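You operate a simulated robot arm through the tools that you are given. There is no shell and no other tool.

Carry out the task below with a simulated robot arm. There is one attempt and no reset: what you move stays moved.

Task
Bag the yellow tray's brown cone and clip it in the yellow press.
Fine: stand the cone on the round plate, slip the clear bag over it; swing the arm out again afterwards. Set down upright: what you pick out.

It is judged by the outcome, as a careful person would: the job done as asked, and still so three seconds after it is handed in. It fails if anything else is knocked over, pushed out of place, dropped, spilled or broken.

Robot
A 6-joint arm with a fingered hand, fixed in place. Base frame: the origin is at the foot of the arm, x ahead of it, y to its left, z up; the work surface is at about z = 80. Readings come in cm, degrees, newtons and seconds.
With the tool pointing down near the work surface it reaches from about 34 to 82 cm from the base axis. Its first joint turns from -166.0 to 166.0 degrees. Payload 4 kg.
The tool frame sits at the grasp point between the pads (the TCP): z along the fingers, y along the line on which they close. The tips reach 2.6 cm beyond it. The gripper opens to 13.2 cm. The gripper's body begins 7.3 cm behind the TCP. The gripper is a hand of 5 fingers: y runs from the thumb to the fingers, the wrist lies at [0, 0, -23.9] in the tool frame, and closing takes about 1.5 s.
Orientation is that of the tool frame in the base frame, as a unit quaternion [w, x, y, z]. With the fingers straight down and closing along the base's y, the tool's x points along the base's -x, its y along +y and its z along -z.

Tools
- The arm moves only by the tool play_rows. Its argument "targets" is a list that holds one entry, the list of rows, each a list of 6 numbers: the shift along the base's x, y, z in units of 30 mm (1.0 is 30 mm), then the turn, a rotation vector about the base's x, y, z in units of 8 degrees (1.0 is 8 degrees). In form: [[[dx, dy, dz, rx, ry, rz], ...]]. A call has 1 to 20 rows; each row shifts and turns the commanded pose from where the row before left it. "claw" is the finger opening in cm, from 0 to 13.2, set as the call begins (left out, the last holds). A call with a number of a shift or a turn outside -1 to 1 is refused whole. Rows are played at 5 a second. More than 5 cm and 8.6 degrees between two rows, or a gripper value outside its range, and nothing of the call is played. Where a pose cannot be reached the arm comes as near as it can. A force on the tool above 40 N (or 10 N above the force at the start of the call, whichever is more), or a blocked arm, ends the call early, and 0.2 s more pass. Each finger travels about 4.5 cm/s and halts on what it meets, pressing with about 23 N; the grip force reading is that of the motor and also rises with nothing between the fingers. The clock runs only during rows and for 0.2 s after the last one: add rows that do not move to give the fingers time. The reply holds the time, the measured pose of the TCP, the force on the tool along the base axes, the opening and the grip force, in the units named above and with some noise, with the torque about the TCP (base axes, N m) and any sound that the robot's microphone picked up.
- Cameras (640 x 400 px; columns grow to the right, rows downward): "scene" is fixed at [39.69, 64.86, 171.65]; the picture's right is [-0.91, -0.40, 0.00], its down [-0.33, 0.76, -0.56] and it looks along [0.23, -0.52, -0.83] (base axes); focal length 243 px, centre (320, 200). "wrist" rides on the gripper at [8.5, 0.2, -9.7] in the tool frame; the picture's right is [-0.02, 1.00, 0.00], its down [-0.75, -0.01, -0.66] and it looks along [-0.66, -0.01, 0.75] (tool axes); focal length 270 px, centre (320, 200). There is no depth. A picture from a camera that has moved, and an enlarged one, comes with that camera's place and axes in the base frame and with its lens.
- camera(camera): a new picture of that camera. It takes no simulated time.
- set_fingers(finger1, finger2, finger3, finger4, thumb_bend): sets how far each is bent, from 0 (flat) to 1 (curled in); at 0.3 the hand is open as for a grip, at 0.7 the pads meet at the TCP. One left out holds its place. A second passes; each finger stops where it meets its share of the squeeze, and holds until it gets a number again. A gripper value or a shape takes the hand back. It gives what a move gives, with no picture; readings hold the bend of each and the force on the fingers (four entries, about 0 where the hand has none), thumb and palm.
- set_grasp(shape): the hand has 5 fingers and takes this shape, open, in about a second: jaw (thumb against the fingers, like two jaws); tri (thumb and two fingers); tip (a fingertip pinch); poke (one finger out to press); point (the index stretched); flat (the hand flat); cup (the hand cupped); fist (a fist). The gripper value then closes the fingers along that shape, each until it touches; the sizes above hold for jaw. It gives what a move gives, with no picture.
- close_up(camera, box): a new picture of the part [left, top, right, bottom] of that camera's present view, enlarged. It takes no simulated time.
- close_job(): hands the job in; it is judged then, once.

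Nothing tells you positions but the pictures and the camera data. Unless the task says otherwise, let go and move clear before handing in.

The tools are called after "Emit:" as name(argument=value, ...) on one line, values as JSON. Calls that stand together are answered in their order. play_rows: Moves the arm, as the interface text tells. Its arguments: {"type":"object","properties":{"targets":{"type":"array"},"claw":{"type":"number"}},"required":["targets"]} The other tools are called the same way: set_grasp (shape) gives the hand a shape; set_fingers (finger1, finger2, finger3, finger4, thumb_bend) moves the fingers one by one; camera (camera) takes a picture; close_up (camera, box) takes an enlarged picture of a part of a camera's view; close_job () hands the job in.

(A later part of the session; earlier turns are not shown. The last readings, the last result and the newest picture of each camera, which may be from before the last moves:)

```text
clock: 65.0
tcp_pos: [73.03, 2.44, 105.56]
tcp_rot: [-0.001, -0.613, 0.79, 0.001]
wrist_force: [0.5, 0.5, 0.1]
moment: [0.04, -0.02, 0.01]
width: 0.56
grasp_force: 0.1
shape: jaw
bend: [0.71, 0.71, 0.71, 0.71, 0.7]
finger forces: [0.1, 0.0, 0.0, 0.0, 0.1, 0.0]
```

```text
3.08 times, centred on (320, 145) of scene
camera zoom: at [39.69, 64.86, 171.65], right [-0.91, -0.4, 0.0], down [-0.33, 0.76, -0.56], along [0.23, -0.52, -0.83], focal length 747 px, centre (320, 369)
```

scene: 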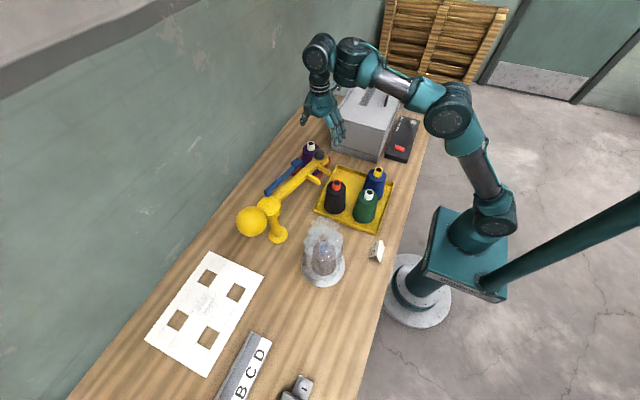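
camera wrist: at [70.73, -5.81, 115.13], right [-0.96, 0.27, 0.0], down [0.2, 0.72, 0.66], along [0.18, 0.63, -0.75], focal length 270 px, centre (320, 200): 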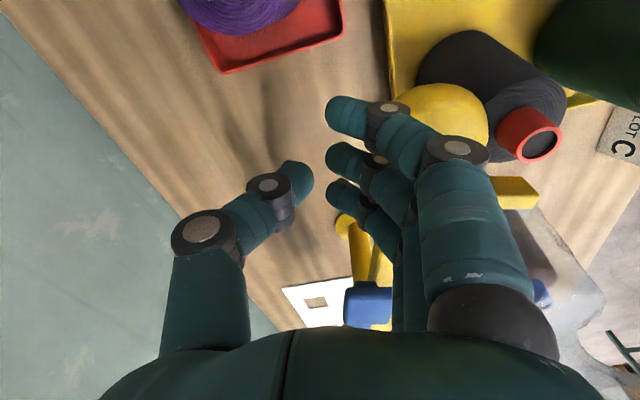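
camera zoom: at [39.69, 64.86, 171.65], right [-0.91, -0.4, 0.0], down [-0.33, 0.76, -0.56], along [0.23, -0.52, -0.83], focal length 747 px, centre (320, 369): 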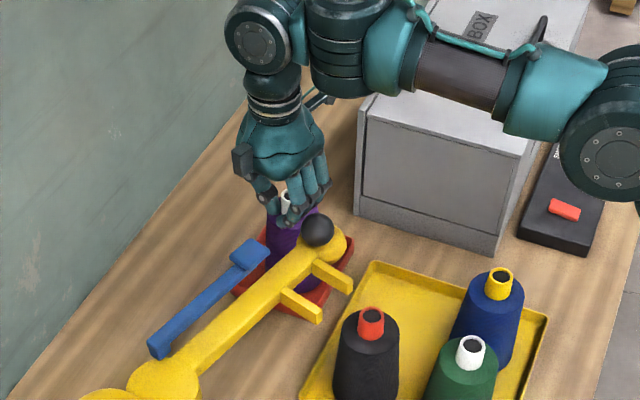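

The hand is at knob height behind it. I'll nudge forward in small steps to make contact and see whether the arm moves.

Emit:
play_rows(targets=[[[-0.16, 0.04, 0, 0, 0, 0], [-0.16, 0.04, 0, 0, 0, 0], [-0.16, 0.04, 0, 0, 0, 0], [-0.16, 0.04, 0, 0, 0, 0], [0, 0, 0, 0, 0, 0]]])

Emit:
close_up(camera="scene", box=[240, 80, 400, 210])

Emit:
camera(camera="wrist")

```text
clock: 66.2
tcp_pos: [71.35, 2.92, 105.42]
tcp_rot: [-0.001, -0.613, 0.79, 0.0]
wrist_force: [1.8, -0.8, 2.2]
moment: [0.02, 0.07, -0.04]
width: 0.53
grasp_force: 0.0
shape: jaw
bend: [0.71, 0.71, 0.71, 0.71, 0.7]
finger forces: [0.0, 0.1, 1.7, 0.0, 0.0, 0.1]
```

```text
3.08 times, centred on (320, 145) of scene
camera zoom: at [39.69, 64.86, 171.65], right [-0.91, -0.4, 0.0], down [-0.33, 0.76, -0.56], along [0.23, -0.52, -0.83], focal length 747 px, centre (320, 369)
```

zoom: 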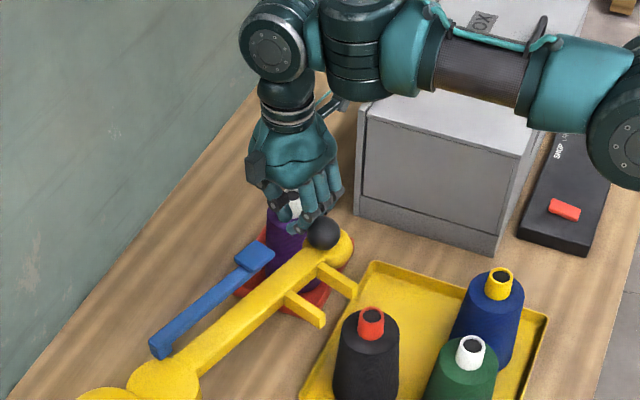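

```text
taken
camera wrist: at [68.87, -5.27, 115.08], right [-0.96, 0.27, 0.0], down [0.2, 0.72, 0.66], along [0.18, 0.63, -0.75], focal length 270 px, centre (320, 200)
```

wrist: 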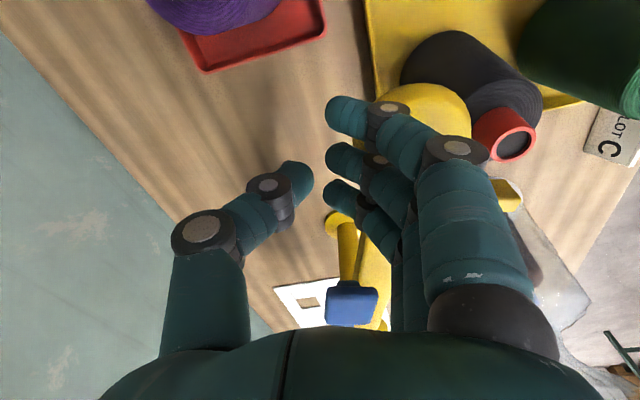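

Light contact of about 2 N and the arm turns easily. I'll push along the arc for a first part and see how the arm follows.

Emit:
play_rows(targets=[[[-0.327, 0.04, 0, 0, 0, -0.25], [-0.327, 0.04, 0, 0, 0, -0.25], [-0.322, 0.065, 0, 0, 0, -0.25], [-0.322, 0.065, 0, 0, 0, -0.25], [-0.317, 0.085, 0, 0, 0, -0.25], [-0.317, 0.085, 0, 0, 0, -0.25], [-0.31, 0.108, 0, 0, 0, -0.25], [-0.31, 0.108, 0, 0, 0, -0.25], [0, 0, 0, 0, 0, 0], [0, 0, 0, 0, 0, 0]]])

Emit:
camera(camera="scene")

Emit:
camera(camera="wrist")

```text
clock: 68.4
tcp_pos: [63.59, 4.51, 105.54]
tcp_rot: [-0.001, -0.497, 0.868, 0.001]
wrist_force: [0.7, 0.4, -0.4]
moment: [-0.01, -0.02, 0.0]
width: 0.56
grasp_force: 0.0
shape: jaw
bend: [0.71, 0.71, 0.71, 0.71, 0.7]
finger forces: [0.1, 0.0, 0.8, 0.0, 0.0, 0.1]
```

```text
taken
```

scene: 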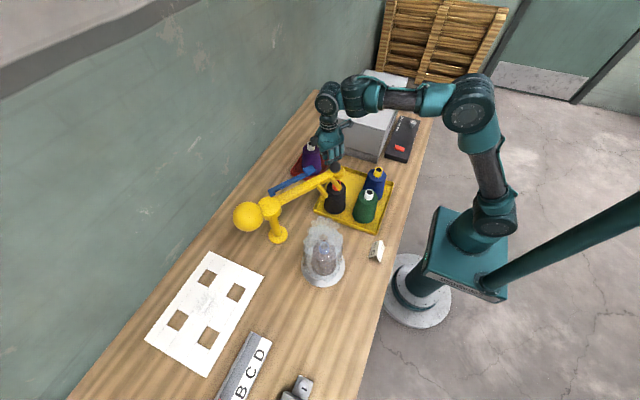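

```text
taken
camera wrist: at [59.1, -2.64, 115.2], right [-0.85, 0.52, 0.0], down [0.39, 0.64, 0.66], along [0.34, 0.56, -0.75], focal length 270 px, centre (320, 200)
```

wrist: 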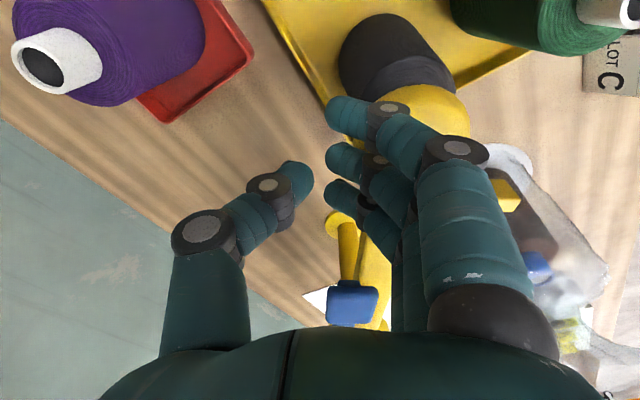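

The arm follows the hand with no coasting. Checking that the arm clears the black cone underneath.

Emit:
close_up(camera="scene", box=[270, 120, 400, 240])

```text
3.33 times, centred on (335, 180) of scene
camera zoom: at [39.69, 64.86, 171.65], right [-0.91, -0.4, 0.0], down [-0.33, 0.76, -0.56], along [0.23, -0.52, -0.83], focal length 809 px, centre (270, 267)
```

zoom: 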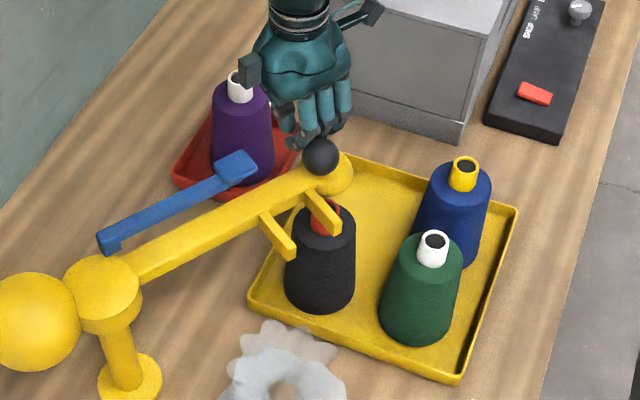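

Clear with negligible force. Continuing the arc toward the plate.

Emit:
play_rows(targets=[[[-0.302, 0.128, 0, 0, 0, -0.25], [-0.302, 0.128, 0, 0, 0, -0.25], [-0.292, 0.15, 0, 0, 0, -0.25], [-0.292, 0.15, 0, 0, 0, -0.25], [-0.28, 0.17, 0, 0, 0, -0.25], [-0.28, 0.17, 0, 0, 0, -0.25], [-0.268, 0.19, 0, 0, 0, -0.25], [-0.268, 0.19, 0, 0, 0, -0.25], [-0.253, 0.207, 0, 0, 0, -0.25], [-0.253, 0.207, 0, 0, 0, -0.25], [-0.24, 0.225, 0, 0, 0, -0.25], [-0.24, 0.225, 0, 0, 0, -0.25], [0, 0, 0, 0, 0, 0]]])

Emit:
camera(camera="scene")

Emit:
camera(camera="wrist")

```text
clock: 71.2
tcp_pos: [53.65, 11.08, 105.53]
tcp_rot: [0.0, -0.306, 0.952, 0.001]
wrist_force: [0.1, 0.3, 0.8]
moment: [0.05, 0.01, -0.05]
width: 0.52
grasp_force: 0.0
shape: jaw
bend: [0.71, 0.71, 0.71, 0.71, 0.7]
finger forces: [0.0, 0.1, 0.9, 0.1, 0.1, 0.0]
```

```text
taken
```

scene: 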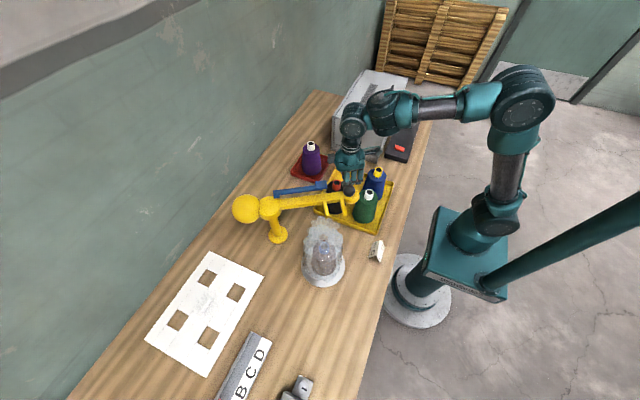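

```text
taken
camera wrist: at [46.64, 6.29, 115.05], right [-0.57, 0.82, 0.0], down [0.62, 0.42, 0.66], along [0.54, 0.37, -0.75], focal length 270 px, centre (320, 200)
```

wrist: 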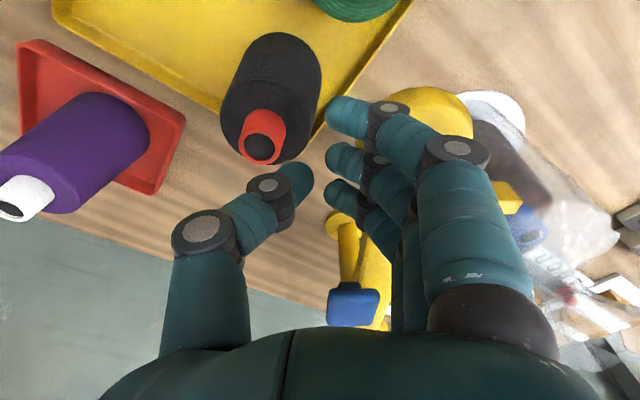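

Following smoothly. I'll continue to just before the prongs reach the bag's neck and then inspect.

Emit:
play_rows(targets=[[[-0.223, 0.245, 0, 0, 0, -0.25], [-0.223, 0.245, 0, 0, 0, -0.25], [-0.205, 0.258, 0, 0, 0, -0.25], [-0.205, 0.258, 0, 0, 0, -0.25], [-0.187, 0.272, 0, 0, 0, -0.25], [-0.187, 0.272, 0, 0, 0, -0.25], [0, 0, 0, 0, 0, 0]]])

Emit:
close_up(camera="scene", box=[230, 150, 400, 300])

Emit:
camera(camera="wrist")

```text
clock: 72.8
tcp_pos: [49.99, 15.7, 105.33]
tcp_rot: [-0.001, -0.204, 0.979, 0.001]
wrist_force: [0.1, -0.1, 0.1]
moment: [0.03, 0.01, 0.02]
width: 0.56
grasp_force: 0.1
shape: jaw
bend: [0.71, 0.71, 0.71, 0.71, 0.7]
finger forces: [0.0, 0.0, 0.5, 0.0, 0.0, 0.0]
```

```text
2.67 times, centred on (315, 225) of scene
camera zoom: at [39.69, 64.86, 171.65], right [-0.91, -0.4, 0.0], down [-0.33, 0.76, -0.56], along [0.23, -0.52, -0.83], focal length 647 px, centre (333, 133)
```

zoom: 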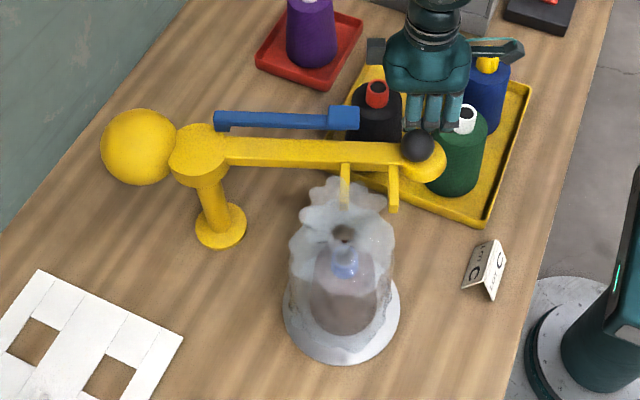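

```text
taken
camera wrist: at [42.2, 12.46, 115.03], right [-0.38, 0.92, 0.0], down [0.7, 0.29, 0.66], along [0.61, 0.25, -0.75], focal length 270 px, centre (320, 200)
```

wrist: 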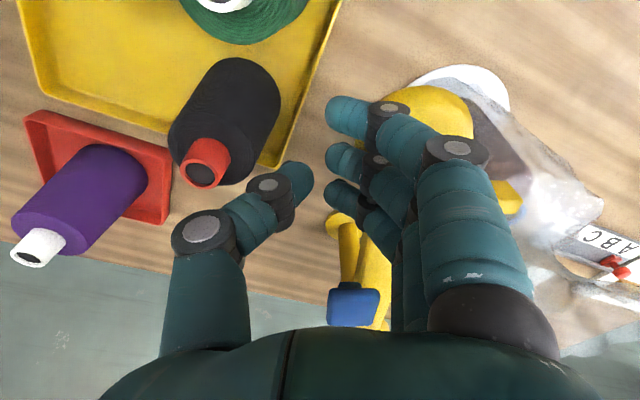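

The prong gap lines up with the neck: prongs about 18.4 and 24.5 cm from the post axis, neck at 21.7 cm. Advancing 10° more, slowly.

Emit:
play_rows(targets=[[[-0.173, 0.281, 0, 0, 0, -0.25], [-0.163, 0.287, 0, 0, 0, -0.25], [-0.153, 0.292, 0, 0, 0, -0.25], [-0.143, 0.298, 0, 0, 0, -0.25], [-0.132, 0.302, 0, 0, 0, -0.25], [0, 0, 0, 0, 0, 0]]])

Emit:
close_up(camera="scene", box=[230, 170, 390, 300])

Emit:
close_up(camera="scene", box=[290, 190, 370, 250])

```text
clock: 74.2
tcp_pos: [47.81, 20.03, 105.36]
tcp_rot: [-0.001, -0.118, 0.993, 0.0]
wrist_force: [-0.6, 0.7, 0.8]
moment: [0.04, 0.0, -0.03]
width: 0.55
grasp_force: 0.1
shape: jaw
bend: [0.71, 0.71, 0.71, 0.71, 0.7]
finger forces: [0.1, 0.0, 0.8, 0.0, 0.0, 0.0]
```

```text
3.08 times, centred on (310, 235) of scene
camera zoom: at [39.69, 64.86, 171.65], right [-0.91, -0.4, 0.0], down [-0.33, 0.76, -0.56], along [0.23, -0.52, -0.83], focal length 747 px, centre (351, 92)
```

zoom: 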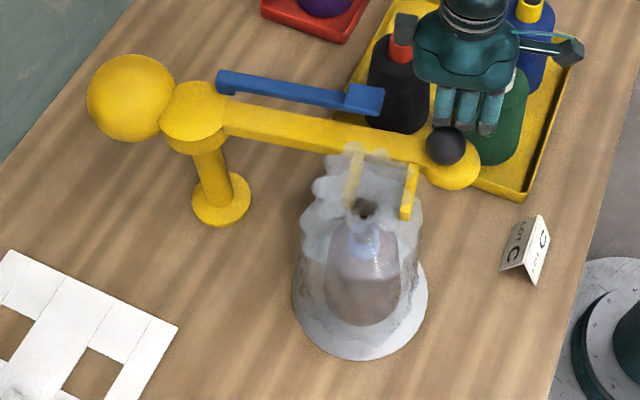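

```text
6.67 times, centred on (330, 220) of scene
camera zoom: at [39.69, 64.86, 171.65], right [-0.91, -0.4, 0.0], down [-0.33, 0.76, -0.56], along [0.23, -0.52, -0.83], focal length 1618 px, centre (253, 67)
```

zoom: 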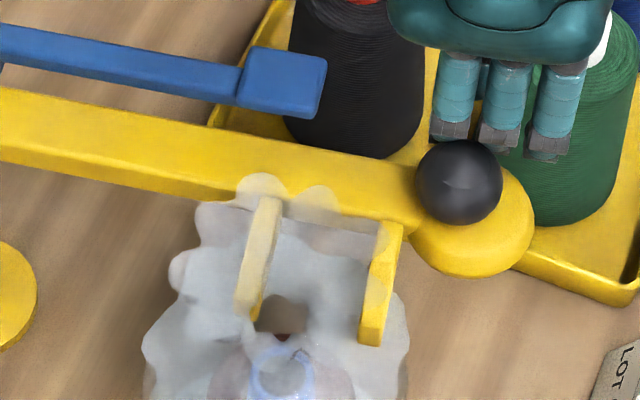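

The neck is entering the gap, close to the inner prong. I'll continue in very small, slow steps and watch the bag.

Emit:
play_rows(targets=[[[-0.062, 0.151, 0, 0, 0, -0.125], [-0.059, 0.152, 0, 0, 0, -0.125], [-0.057, 0.153, 0, 0, 0, -0.125], [-0.054, 0.154, 0, 0, 0, -0.125], [0, 0, 0, 0, 0, 0]]])

Emit:
close_up(camera="scene", box=[290, 190, 370, 250])

Emit:
close_up(camera="scene", box=[230, 170, 390, 300])

```text
clock: 75.4
tcp_pos: [47.13, 21.92, 105.5]
tcp_rot: [0.0, -0.084, 0.996, 0.001]
wrist_force: [0.2, 0.3, 0.5]
moment: [0.0, -0.01, 0.03]
width: 0.56
grasp_force: 0.0
shape: jaw
bend: [0.71, 0.71, 0.71, 0.71, 0.7]
finger forces: [0.0, 0.0, 0.4, 0.0, 0.0, 0.1]
```

```text
6.67 times, centred on (330, 220) of scene
camera zoom: at [39.69, 64.86, 171.65], right [-0.91, -0.4, 0.0], down [-0.33, 0.76, -0.56], along [0.23, -0.52, -0.83], focal length 1618 px, centre (253, 67)
```

zoom: 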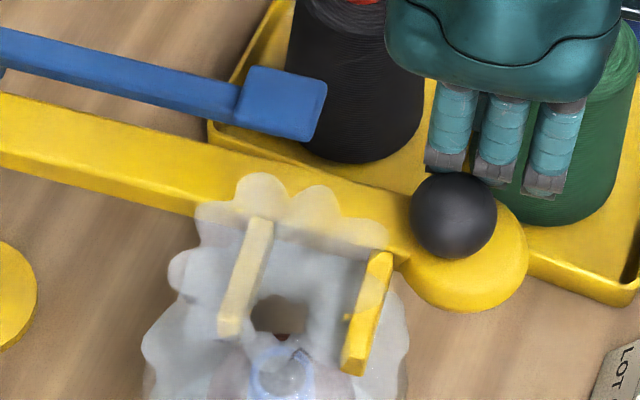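

```text
3.08 times, centred on (310, 235) of scene
camera zoom: at [39.69, 64.86, 171.65], right [-0.91, -0.4, 0.0], down [-0.33, 0.76, -0.56], along [0.23, -0.52, -0.83], focal length 747 px, centre (351, 92)
```

zoom: 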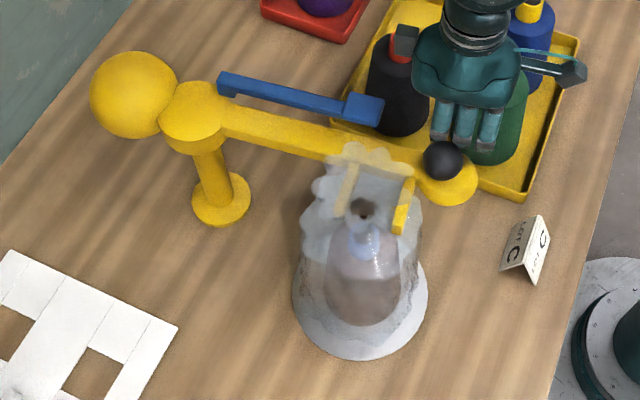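

The neck is between the prong tips now, with no force on the bag. Advancing another 4°.

Emit:
play_rows(targets=[[[-0.051, 0.155, 0, 0, 0, -0.125], [-0.048, 0.156, 0, 0, 0, -0.125], [-0.0455, 0.1565, 0, 0, 0, -0.125], [-0.043, 0.157, 0, 0, 0, -0.125], [0, 0, 0, 0, 0, 0]]])

Emit:
close_up(camera="scene", box=[290, 190, 370, 250])

Emit:
close_up(camera="scene", box=[230, 170, 390, 300])

```text
clock: 76.6
tcp_pos: [46.5, 23.52, 105.5]
tcp_rot: [0.001, -0.05, 0.999, 0.001]
wrist_force: [0.1, 0.0, 1.0]
moment: [0.04, 0.01, 0.01]
width: 0.52
grasp_force: 0.0
shape: jaw
bend: [0.71, 0.71, 0.71, 0.71, 0.7]
finger forces: [0.0, 0.0, 0.0, 0.1, 0.1, 0.0]
```

```text
6.67 times, centred on (330, 220) of scene
camera zoom: at [39.69, 64.86, 171.65], right [-0.91, -0.4, 0.0], down [-0.33, 0.76, -0.56], along [0.23, -0.52, -0.83], focal length 1618 px, centre (253, 67)
```

zoom: 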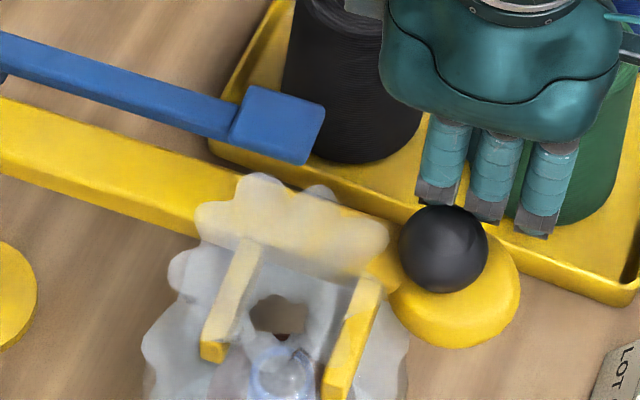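

```text
3.08 times, centred on (310, 235) of scene
camera zoom: at [39.69, 64.86, 171.65], right [-0.91, -0.4, 0.0], down [-0.33, 0.76, -0.56], along [0.23, -0.52, -0.83], focal length 747 px, centre (351, 92)
```

zoom: 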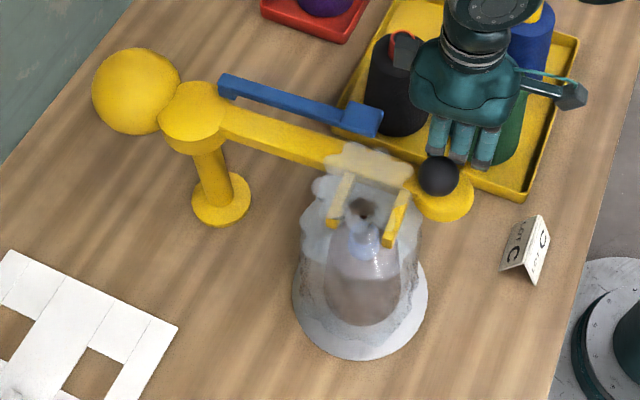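

The neck sits centred in the gap. Another 3.5° to bring the arm in line, then I'll check again.

Emit:
play_rows(targets=[[[-0.0414, 0.1577, 0, 0, 0, -0.125], [-0.0386, 0.158, 0, 0, 0, -0.125], [-0.0358, 0.159, 0, 0, 0, -0.125], [-0.017, 0.08, 0, 0, 0, -0.06], [0, 0, 0, 0, 0, 0]]])

Emit:
close_up(camera="scene", box=[290, 190, 370, 250])

Emit:
close_up(camera="scene", box=[230, 170, 390, 300])

Emit:
camera(camera="wrist")

```text
clock: 77.8
tcp_pos: [46.09, 25.35, 105.56]
tcp_rot: [-0.001, -0.018, 1.0, 0.001]
wrist_force: [0.2, -1.9, 0.0]
moment: [0.05, 0.0, -0.05]
width: 0.52
grasp_force: 0.1
shape: jaw
bend: [0.71, 0.71, 0.71, 0.71, 0.7]
finger forces: [0.1, 0.0, 2.3, 0.1, 0.0, 0.0]
```

```text
6.67 times, centred on (330, 220) of scene
camera zoom: at [39.69, 64.86, 171.65], right [-0.91, -0.4, 0.0], down [-0.33, 0.76, -0.56], along [0.23, -0.52, -0.83], focal length 1618 px, centre (253, 67)
```

zoom: 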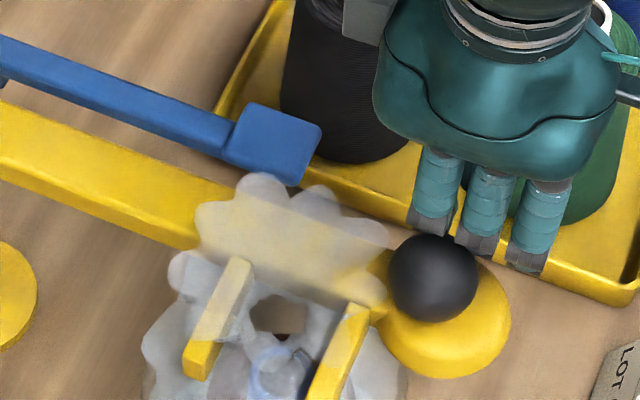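

```text
3.08 times, centred on (310, 235) of scene
camera zoom: at [39.69, 64.86, 171.65], right [-0.91, -0.4, 0.0], down [-0.33, 0.76, -0.56], along [0.23, -0.52, -0.83], focal length 747 px, centre (351, 92)
```

zoom: 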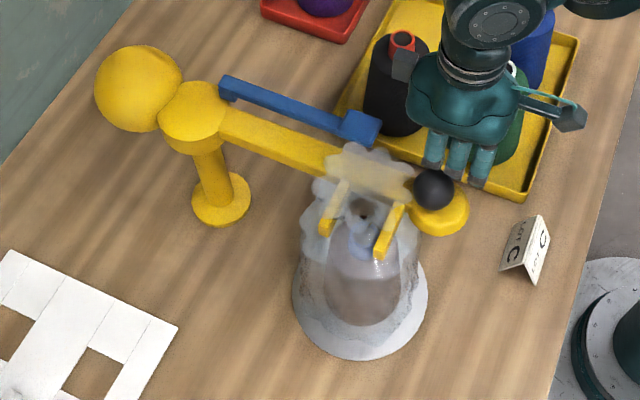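

```text
taken
camera wrist: at [37.53, 25.22, 115.1], right [-0.02, 1.0, 0.0], down [0.75, 0.01, 0.66], along [0.66, 0.01, -0.75], focal length 270 px, centre (320, 200)
```

wrist: 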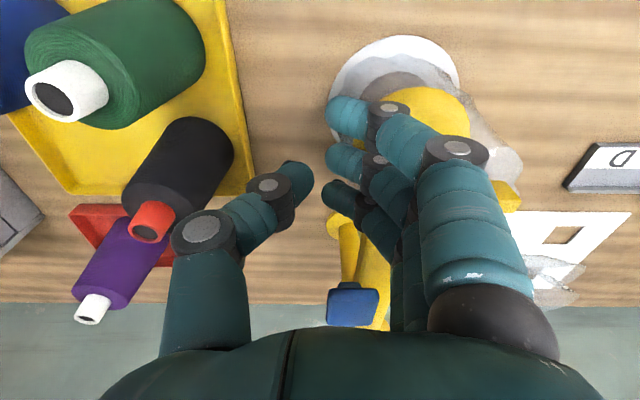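

The arm is in line at about heading 180°, with the neck held between the prongs, and the bag hasn't moved. Now the blue paddle: let me look closely at it before pressing.

Emit:
close_up(camera="scene", box=[290, 190, 340, 222])

Emit:
close_up(camera="scene", box=[255, 180, 305, 212])

Emit:
close_up(camera="wrist", box=[310, 190, 410, 340])

```text
12.50 times, centred on (315, 206) of scene
camera zoom: at [39.69, 64.86, 171.65], right [-0.91, -0.4, 0.0], down [-0.33, 0.76, -0.56], along [0.23, -0.52, -0.83], focal length 3034 px, centre (382, 125)
```

zoom: 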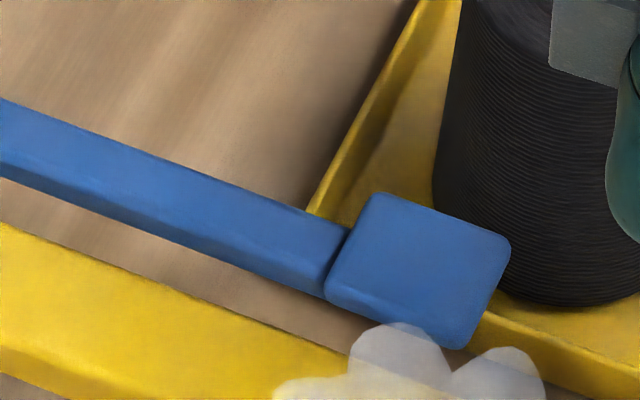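

```text
12.50 times, centred on (280, 196) of scene
camera zoom: at [39.69, 64.86, 171.65], right [-0.91, -0.4, 0.0], down [-0.33, 0.76, -0.56], along [0.23, -0.52, -0.83], focal length 3034 px, centre (820, 250)
```

zoom: 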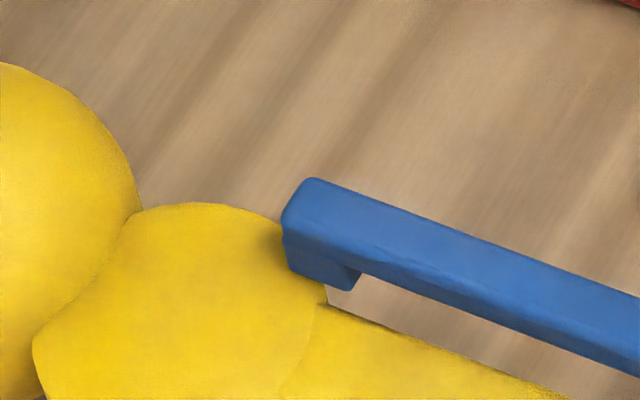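

```text
2.67 times, centred on (360, 265) of wrist
camera zoom: at [37.53, 25.22, 115.1], right [-0.02, 1.0, 0.0], down [0.75, 0.01, 0.66], along [0.66, 0.01, -0.75], focal length 721 px, centre (213, 27)
```

zoom: 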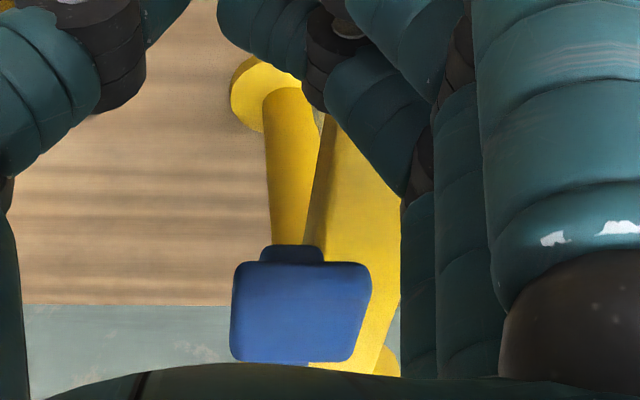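

The paddle's top is about 4 × 3 cm, centred near (55.0, 27.4) at z 106.4, and hinged at the hub, so it is meant to be pressed down. I'll back off from the knob, rise, and form a poking finger.

Emit:
play_rows(targets=[[[0, -0.3, 0, 0, 0, 0], [0, -0.4, 0.1, 0, 0, 0], [0, 0, 0.6, 0, 0, 0], [0, 0, 0.8, 0, 0, 0], [0, 0, 0.8, 0, 0, 0], [0, 0, 0.8, 0, 0, 0], [0, 0, 0.8, 0, 0, 0], [0, 0, 0, 0, 0, 0]]])

Emit:
set_grasp(shape="poke")

Emit:
camera(camera="wrist")

Emit:
camera(camera="scene")

```text
clock: 79.6
tcp_pos: [46.19, 23.31, 117.27]
tcp_rot: [0.0, -0.018, 1.0, 0.002]
wrist_force: [0.0, -0.7, 0.3]
moment: [-0.01, -0.03, -0.02]
width: 0.54
grasp_force: 0.0
shape: jaw
bend: [0.71, 0.71, 0.71, 0.71, 0.7]
finger forces: [0.0, 0.1, 0.0, 0.0, 0.0, 0.1]
```

```text
clock: 80.5
tcp_pos: [46.19, 23.23, 117.21]
tcp_rot: [0.0, -0.018, 1.0, 0.001]
wrist_force: [0.4, -0.9, 0.0]
moment: [0.04, 0.01, 0.01]
width: 0.0
grasp_force: 0.1
shape: poke
bend: [1.0, 1.0, 1.0, 1.0, 0.47]
finger forces: [0.0, 0.0, 0.0, 0.1, 0.0, 0.0]
```

```text
taken
camera wrist: at [37.65, 23.08, 126.91], right [-0.02, 1.0, 0.0], down [0.75, 0.01, 0.66], along [0.66, 0.01, -0.75], focal length 270 px, centre (320, 200)
```

wrist: 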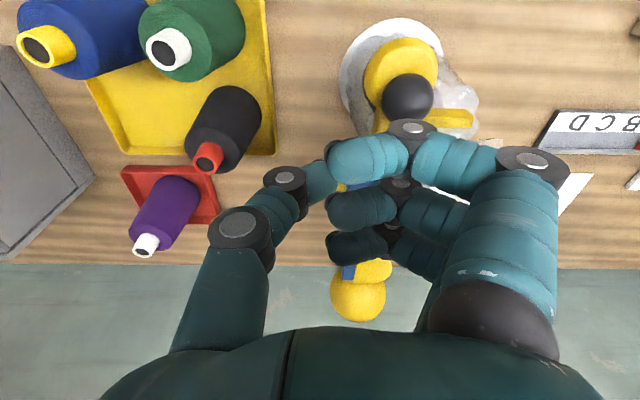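

```text
taken
```

scene: 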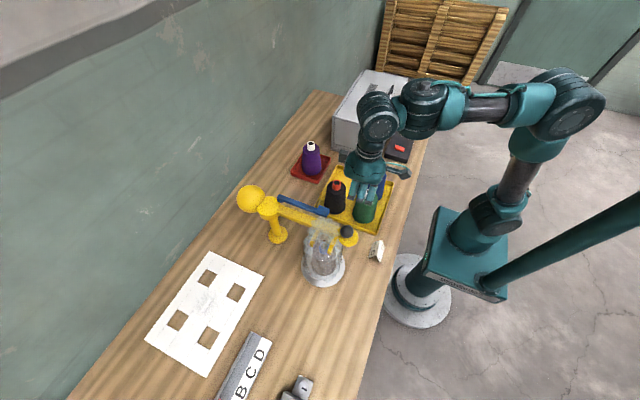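

In "poke" all four fingers curled and only the thumb stays out. I'll try "point" for a stretched index finger instead.

Emit:
set_grasp(shape="point")

Emit:
camera(camera="wrist")

Emit:
close_up(camera="scene", box=[270, 120, 430, 280])

```text
clock: 81.4
tcp_pos: [46.23, 23.26, 117.3]
tcp_rot: [0.0, -0.018, 1.0, 0.001]
wrist_force: [0.9, -0.2, 0.3]
moment: [0.02, 0.0, 0.04]
width: 12.6
grasp_force: 0.0
shape: point
bend: [0.28, 1.0, 1.0, 1.0, 0.55]
finger forces: [0.0, 0.1, 0.1, 0.0, 0.0, 0.1]
```

```text
taken
camera wrist: at [37.65, 23.08, 126.91], right [-0.02, 1.0, 0.0], down [0.75, 0.01, 0.66], along [0.66, 0.01, -0.75], focal length 270 px, centre (320, 200)
```

wrist: 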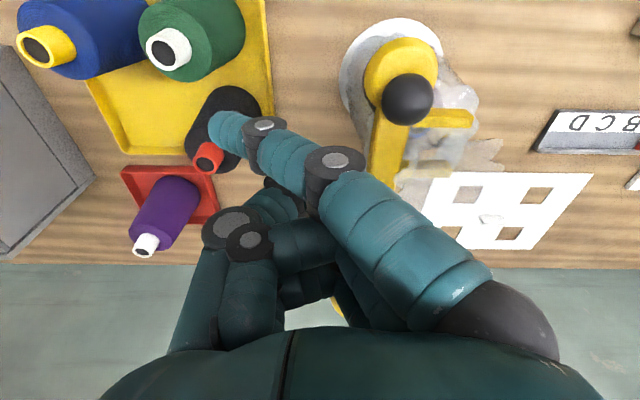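

```text
2.50 times, centred on (350, 200) of scene
camera zoom: at [39.69, 64.86, 171.65], right [-0.91, -0.4, 0.0], down [-0.33, 0.76, -0.56], along [0.23, -0.52, -0.83], focal length 607 px, centre (245, 200)
```

zoom: 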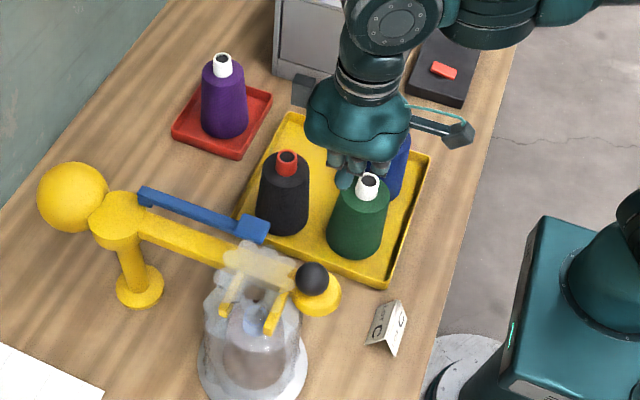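

"Point" leaves the index slanted. I'll try the fingertip pinch shape, closed, as a compact pressing tip.

Emit:
set_grasp(shape="tip")

Emit:
play_rows(targets=[[[0, 0, 0, 0, 0, 0], [0, 0, 0, 0, 0, 0], [0, 0, 0, 0, 0, 0], [0, 0, 0, 0, 0, 0], [0, 0, 0, 0, 0, 0], [0, 0, 0, 0, 0, 0], [0, 0, 0, 0, 0, 0]]], claw=0)

Emit:
camera(camera="wrist")

Emit:
close_up(camera="scene", box=[290, 120, 430, 240])

```text
clock: 82.3
tcp_pos: [46.24, 23.35, 117.33]
tcp_rot: [0.0, -0.018, 1.0, 0.001]
wrist_force: [-0.3, -0.3, 0.3]
moment: [-0.03, 0.01, -0.02]
width: 13.18
grasp_force: 0.0
shape: tip
bend: [0.0, 0.3, 0.3, 0.0, 0.3]
finger forces: [0.1, 0.1, 0.0, 0.0, 0.1, 0.1]
```

```text
clock: 83.9
tcp_pos: [46.21, 23.27, 117.34]
tcp_rot: [0.0, -0.019, 1.0, 0.001]
wrist_force: [-0.6, 0.0, 0.0]
moment: [0.0, -0.03, -0.02]
width: 0.01
grasp_force: 0.1
shape: tip
bend: [0.0, 0.64, 0.64, 0.0, 0.67]
finger forces: [0.0, 0.0, 0.1, 0.0, 0.1, 0.0]
```

```text
taken
camera wrist: at [37.65, 23.08, 126.91], right [-0.02, 1.0, 0.0], down [0.75, 0.01, 0.66], along [0.66, 0.01, -0.75], focal length 270 px, centre (320, 200)
```

wrist: 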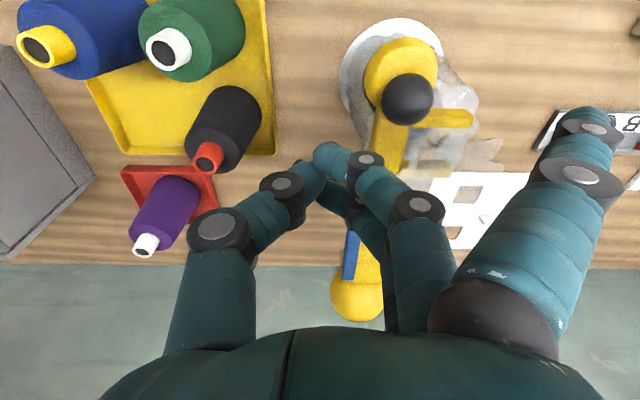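

```text
3.33 times, centred on (360, 180) of scene
camera zoom: at [39.69, 64.86, 171.65], right [-0.91, -0.4, 0.0], down [-0.33, 0.76, -0.56], along [0.23, -0.52, -0.83], focal length 809 px, centre (187, 267)
```

zoom: 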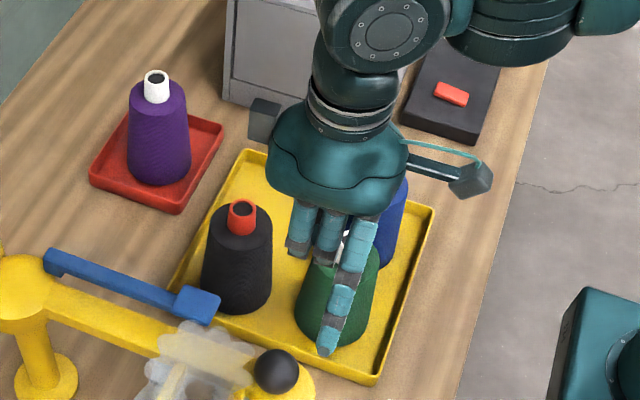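

The pinch puts two middle fingers and the thumb at the tip. I'll curl the outer two fingers out of the way so they can't touch the bag.

Emit:
set_fingers(finger1=1.0, finger4=1.0)

Emit:
camera(camera="wrist")

Emit:
close_up(camera="scene", box=[290, 120, 430, 240])

```text
clock: 84.9
tcp_pos: [46.24, 23.25, 117.3]
tcp_rot: [0.0, -0.019, 1.0, 0.002]
wrist_force: [0.4, -0.5, -0.3]
moment: [0.0, 0.01, 0.0]
width: 4.55
grasp_force: 0.1
shape: fingers
bend: [1.0, 0.63, 0.63, 1.0, 0.66]
finger forces: [0.0, 0.0, 0.1, 0.0, 0.0, 0.0]
```

```text
taken
camera wrist: at [37.65, 23.08, 126.91], right [-0.02, 1.0, 0.0], down [0.75, 0.01, 0.66], along [0.66, 0.01, -0.75], focal length 270 px, centre (320, 200)
```

wrist: 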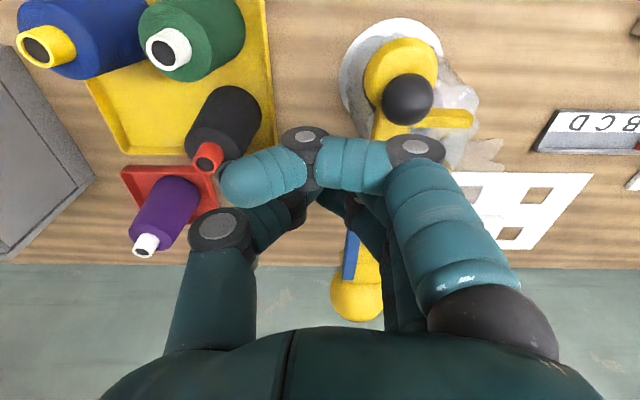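

```text
3.33 times, centred on (360, 180) of scene
camera zoom: at [39.69, 64.86, 171.65], right [-0.91, -0.4, 0.0], down [-0.33, 0.76, -0.56], along [0.23, -0.52, -0.83], focal length 809 px, centre (187, 267)
```

zoom: 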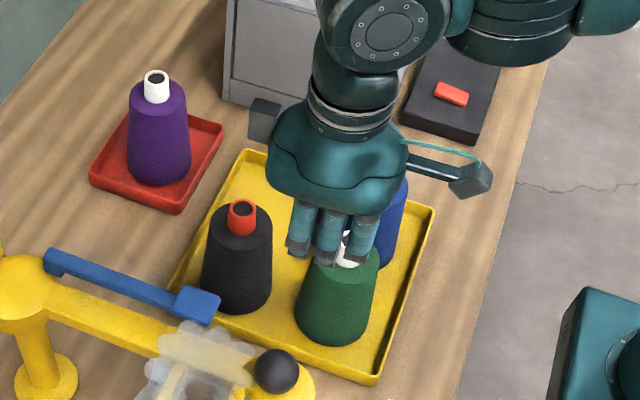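

Compact pressing tip ready. Moving over the paddle at height.

Emit:
play_rows(targets=[[[0.5, 0.25, 0, 0, 0, 0], [0.6, 0.3, 0, 0, 0, 0], [0.6, 0.3, 0, 0, 0, 0], [0.6, 0.3, 0, 0, 0, 0], [0.6, 0.17, 0, 0, 0, 0], [0, 0, -0.5, 0, 0, 0], [0, 0, -0.6, 0, 0, 0], [0, 0, -0.6, 0, 0, 0], [0, 0, 0, 0, 0, 0]]])

Emit:
camera(camera="wrist")

Emit:
close_up(camera="scene", box=[240, 140, 400, 270])

```text
clock: 86.9
tcp_pos: [54.81, 27.32, 112.01]
tcp_rot: [0.0, -0.019, 1.0, 0.001]
wrist_force: [0.1, -0.1, -0.7]
moment: [0.03, 0.01, 0.0]
width: 4.57
grasp_force: 0.0
shape: fingers
bend: [1.0, 0.63, 0.63, 1.0, 0.66]
finger forces: [0.1, 0.0, 0.0, 0.0, 0.0, 0.1]
```

```text
taken
camera wrist: at [46.3, 27.07, 121.64], right [-0.02, 1.0, 0.0], down [0.75, 0.01, 0.66], along [0.66, 0.01, -0.75], focal length 270 px, centre (320, 200)
```

wrist: 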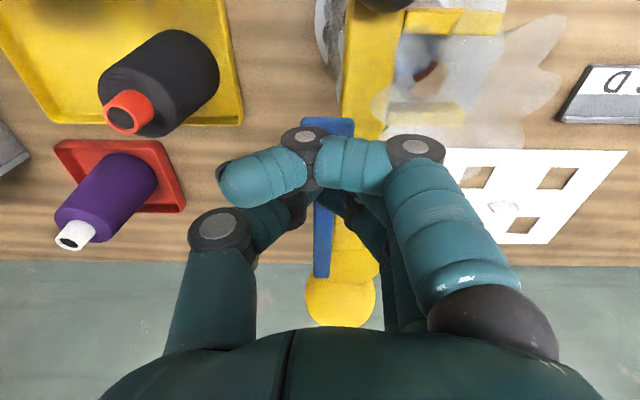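

```text
3.08 times, centred on (320, 205) of scene
camera zoom: at [39.69, 64.86, 171.65], right [-0.91, -0.4, 0.0], down [-0.33, 0.76, -0.56], along [0.23, -0.52, -0.83], focal length 747 px, centre (320, 185)
```

zoom: 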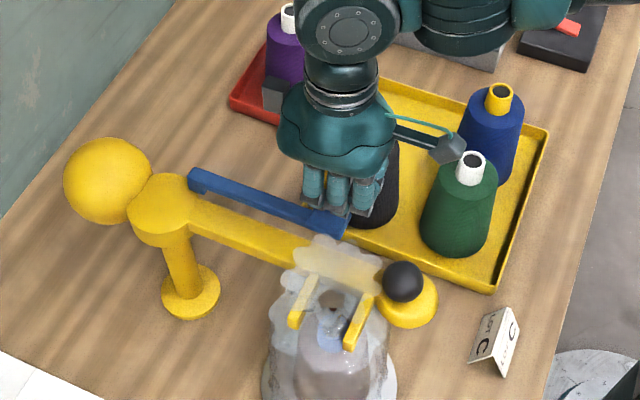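

The finger tip is above the paddle. Lowering gently to touch it.

Emit:
play_rows(targets=[[[0.05, 0.1, -0.3, 0, 0, 0], [0, 0, -0.3, 0, 0, 0], [0, 0, -0.2, 0, 0, 0], [0, 0, -0.1, 0, 0, 0], [0, 0, 0, 0, 0, 0]]])

Emit:
close_up(camera="scene", box=[280, 170, 350, 230])

```text
clock: 88.1
tcp_pos: [55.08, 27.68, 109.43]
tcp_rot: [0.0, -0.018, 1.0, 0.0]
wrist_force: [0.2, 0.3, 0.1]
moment: [0.06, -0.02, -0.02]
width: 4.57
grasp_force: 0.0
shape: fingers
bend: [1.0, 0.63, 0.63, 1.0, 0.66]
finger forces: [0.0, 0.0, 0.1, 0.0, 0.0, 0.1]
```

```text
6.67 times, centred on (315, 200) of scene
camera zoom: at [39.69, 64.86, 171.65], right [-0.91, -0.4, 0.0], down [-0.33, 0.76, -0.56], along [0.23, -0.52, -0.83], focal length 1618 px, centre (353, 200)
```

zoom: 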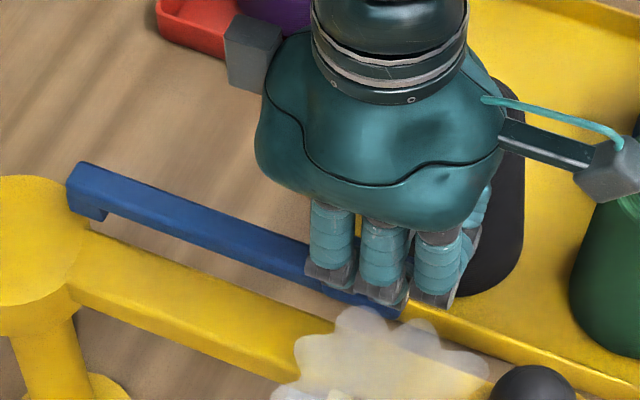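

Emit:
play_rows(targets=[[[0, 0, -0.1, 0, 0, 0], [0, 0, -0.1, 0, 0, 0], [0, 0, -0.1, 0, 0, 0], [0, 0, 0, 0, 0, 0]]])

```text
clock: 89.1
tcp_pos: [54.87, 27.59, 108.42]
tcp_rot: [-0.001, -0.018, 1.0, 0.002]
wrist_force: [1.0, -1.3, 2.8]
moment: [0.0, -0.07, 0.01]
width: 4.6
grasp_force: 1.3
shape: fingers
bend: [1.0, 0.63, 0.63, 1.0, 0.66]
finger forces: [0.0, 0.0, 2.7, 0.1, 0.0, 0.1]
```

Contact on the paddle at about 2.8 N. Pressing further down in small steps.

Emit:
play_rows(targets=[[[0, 0, -0.1, 0, 0, 0], [0, 0, -0.1, 0, 0, 0], [0, 0, -0.1, 0, 0, 0], [0, 0, 0, 0, 0, 0]]])

Emit:
close_up(camera="scene", box=[240, 170, 370, 280])

```text
clock: 90.1
tcp_pos: [54.97, 27.52, 107.62]
tcp_rot: [-0.001, -0.018, 1.0, 0.0]
wrist_force: [-2.1, -0.4, 4.7]
moment: [0.02, -0.01, 0.06]
width: 4.56
grasp_force: 2.8
shape: fingers
bend: [1.0, 0.63, 0.64, 1.0, 0.66]
finger forces: [0.1, 0.1, 5.3, 0.0, 0.0, 0.0]
```

```text
3.64 times, centred on (305, 225) of scene
camera zoom: at [39.69, 64.86, 171.65], right [-0.91, -0.4, 0.0], down [-0.33, 0.76, -0.56], along [0.23, -0.52, -0.83], focal length 883 px, centre (374, 109)
```

zoom: 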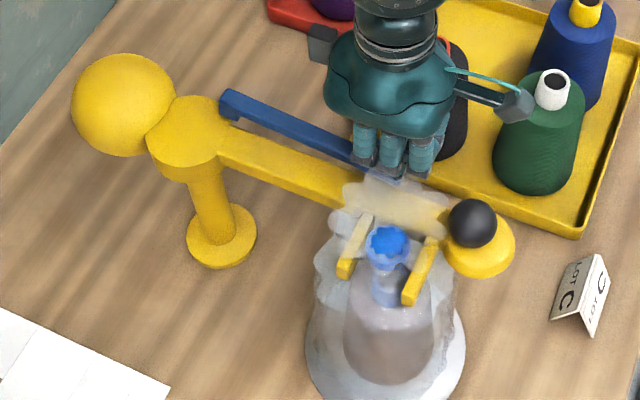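

A blue clip has appeared at the bag's neck as the lever moves down. Zooming in on it.

Emit:
close_up(camera="scene", box=[300, 205, 370, 260])

Emit:
close_up(camera="wrist", box=[280, 0, 560, 200])

```text
7.27 times, centred on (335, 232) of scene
camera zoom: at [39.69, 64.86, 171.65], right [-0.91, -0.4, 0.0], down [-0.33, 0.76, -0.56], along [0.23, -0.52, -0.83], focal length 1766 px, centre (211, -36)
```

zoom: 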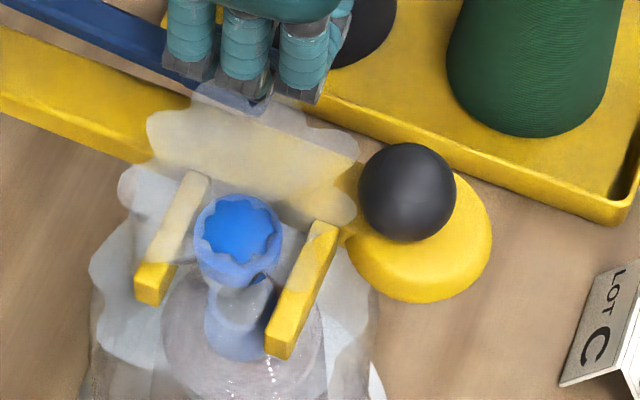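

```text
2.00 times, centred on (420, 100) of wrist
camera zoom: at [46.35, 27.39, 117.22], right [-0.02, 1.0, 0.0], down [0.75, 0.01, 0.66], along [0.66, 0.01, -0.75], focal length 541 px, centre (120, 400)
```

zoom: 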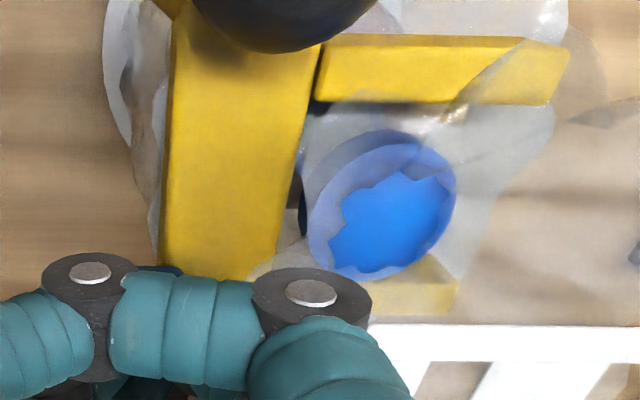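

The clip ring now sits around the neck. I'll press a little further to make sure the stroke is complete, watching force and the bag.

Emit:
play_rows(targets=[[[0, 0, -0.1, 0, 0, 0], [0, 0, -0.1, 0, 0, 0], [0, 0, 0, 0, 0, 0]]])

Emit:
close_up(camera="scene", box=[300, 205, 370, 260])

Emit:
close_up(camera="wrist", box=[280, 0, 560, 200])

```text
clock: 90.9
tcp_pos: [55.0, 27.72, 107.01]
tcp_rot: [0.0, -0.018, 1.0, 0.002]
wrist_force: [-1.5, -1.3, 6.3]
moment: [-0.05, -0.05, -0.01]
width: 4.54
grasp_force: 3.1
shape: fingers
bend: [1.0, 0.63, 0.65, 1.0, 0.66]
finger forces: [0.1, 0.1, 6.1, 0.0, 0.0, 0.1]
```

```text
7.27 times, centred on (335, 232) of scene
camera zoom: at [39.69, 64.86, 171.65], right [-0.91, -0.4, 0.0], down [-0.33, 0.76, -0.56], along [0.23, -0.52, -0.83], focal length 1766 px, centre (211, -36)
```

zoom: 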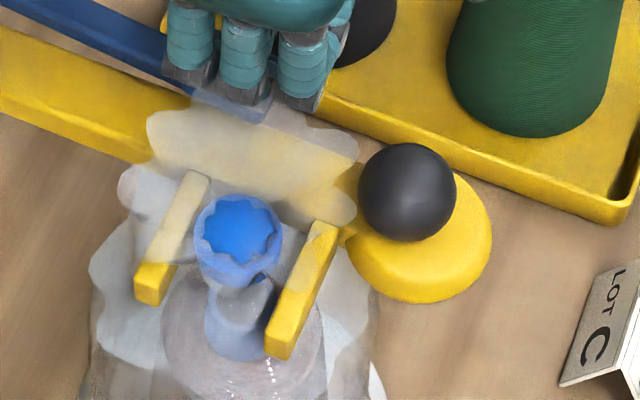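

```text
2.00 times, centred on (420, 100) of wrist
camera zoom: at [46.36, 27.46, 116.66], right [-0.02, 1.0, 0.0], down [0.75, 0.01, 0.66], along [0.66, 0.01, -0.75], focal length 541 px, centre (120, 400)
```

zoom: 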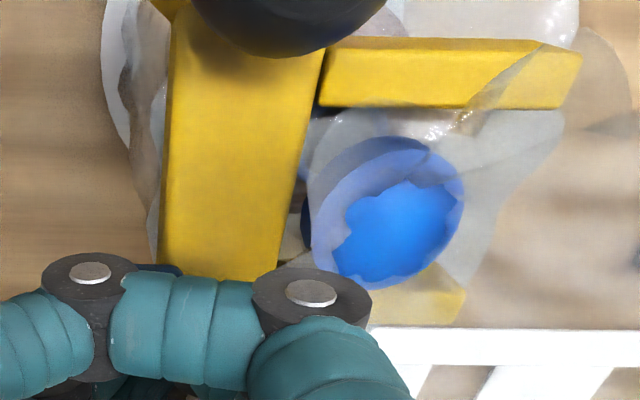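

Emit:
play_rows(targets=[[[0, 0, -0.1, 0, 0, 0], [0, 0, -0.1, 0, 0, 0], [0, 0, 0, 0, 0, 0], [0, 0, 0, 0, 0, 0]]])

Emit:
close_up(camera="scene", box=[240, 170, 370, 280])

```text
clock: 91.9
tcp_pos: [54.87, 27.66, 106.74]
tcp_rot: [0.003, -0.019, 1.0, 0.002]
wrist_force: [-6.4, -0.9, 20.2]
moment: [-0.11, -0.07, -0.02]
width: 4.55
grasp_force: 13.2
shape: fingers
bend: [1.0, 0.63, 0.66, 1.0, 0.67]
finger forces: [0.0, 0.0, 11.7, 0.0, 14.0, 0.0]
stopped in row 4: the force on the tool passed its limit at 41 N (the readings are from after the stop); the commanded pose is now the measured one
```

```text
3.64 times, centred on (305, 225) of scene
camera zoom: at [39.69, 64.86, 171.65], right [-0.91, -0.4, 0.0], down [-0.33, 0.76, -0.56], along [0.23, -0.52, -0.83], focal length 883 px, centre (374, 109)
```

zoom: 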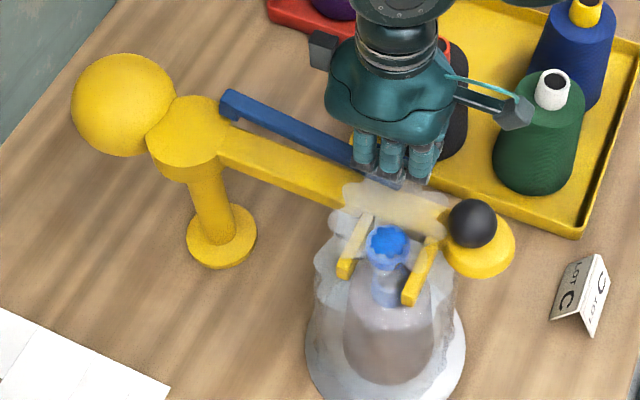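

The lever is at its hard stop, so the stroke is complete. Releasing straight up.

Emit:
play_rows(targets=[[[0, 0, 0.2, 0, 0, 0], [0, 0, 0.4, 0, 0, 0], [0, 0, 0.6, 0, 0, 0], [0, 0, 0.8, 0, 0, 0], [0, 0, 0.8, 0, 0, 0], [0, 0, 0.8, 0, 0, 0], [0, 0, 0, 0, 0, 0]]])

Emit:
camera(camera="wrist")

Emit:
close_up(camera="scene", box=[240, 170, 370, 280])

```text
clock: 93.5
tcp_pos: [54.89, 27.63, 117.18]
tcp_rot: [0.002, -0.019, 1.0, 0.001]
wrist_force: [-0.3, -0.2, -0.1]
moment: [0.02, 0.0, 0.02]
width: 4.57
grasp_force: 0.1
shape: fingers
bend: [1.0, 0.63, 0.63, 1.0, 0.66]
finger forces: [0.0, 0.0, 0.1, 0.0, 0.0, 0.1]
```

```text
taken
camera wrist: at [46.34, 27.45, 126.83], right [-0.02, 1.0, 0.0], down [0.75, 0.01, 0.66], along [0.66, 0.01, -0.75], focal length 270 px, centre (320, 200)
```

wrist: 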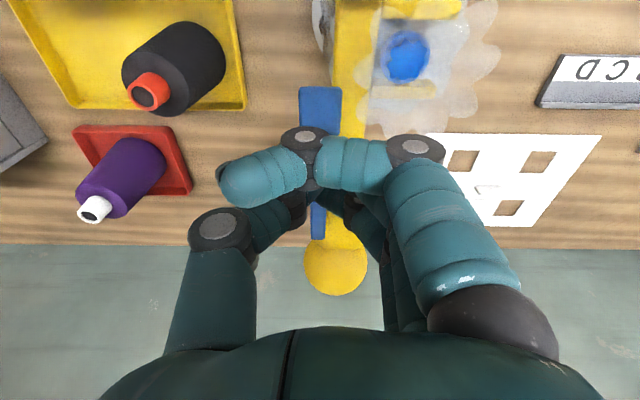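

```text
3.64 times, centred on (305, 225) of scene
camera zoom: at [39.69, 64.86, 171.65], right [-0.91, -0.4, 0.0], down [-0.33, 0.76, -0.56], along [0.23, -0.52, -0.83], focal length 883 px, centre (374, 109)
```

zoom: 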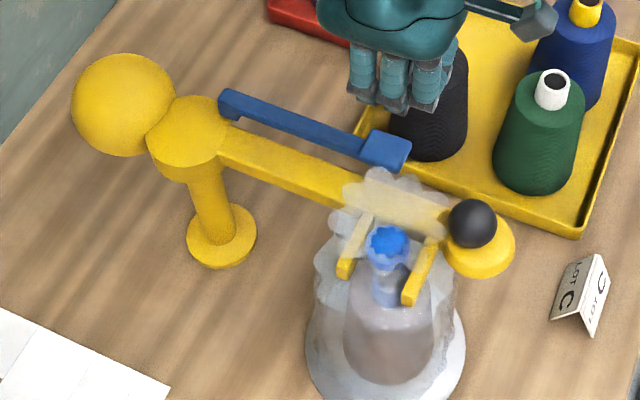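

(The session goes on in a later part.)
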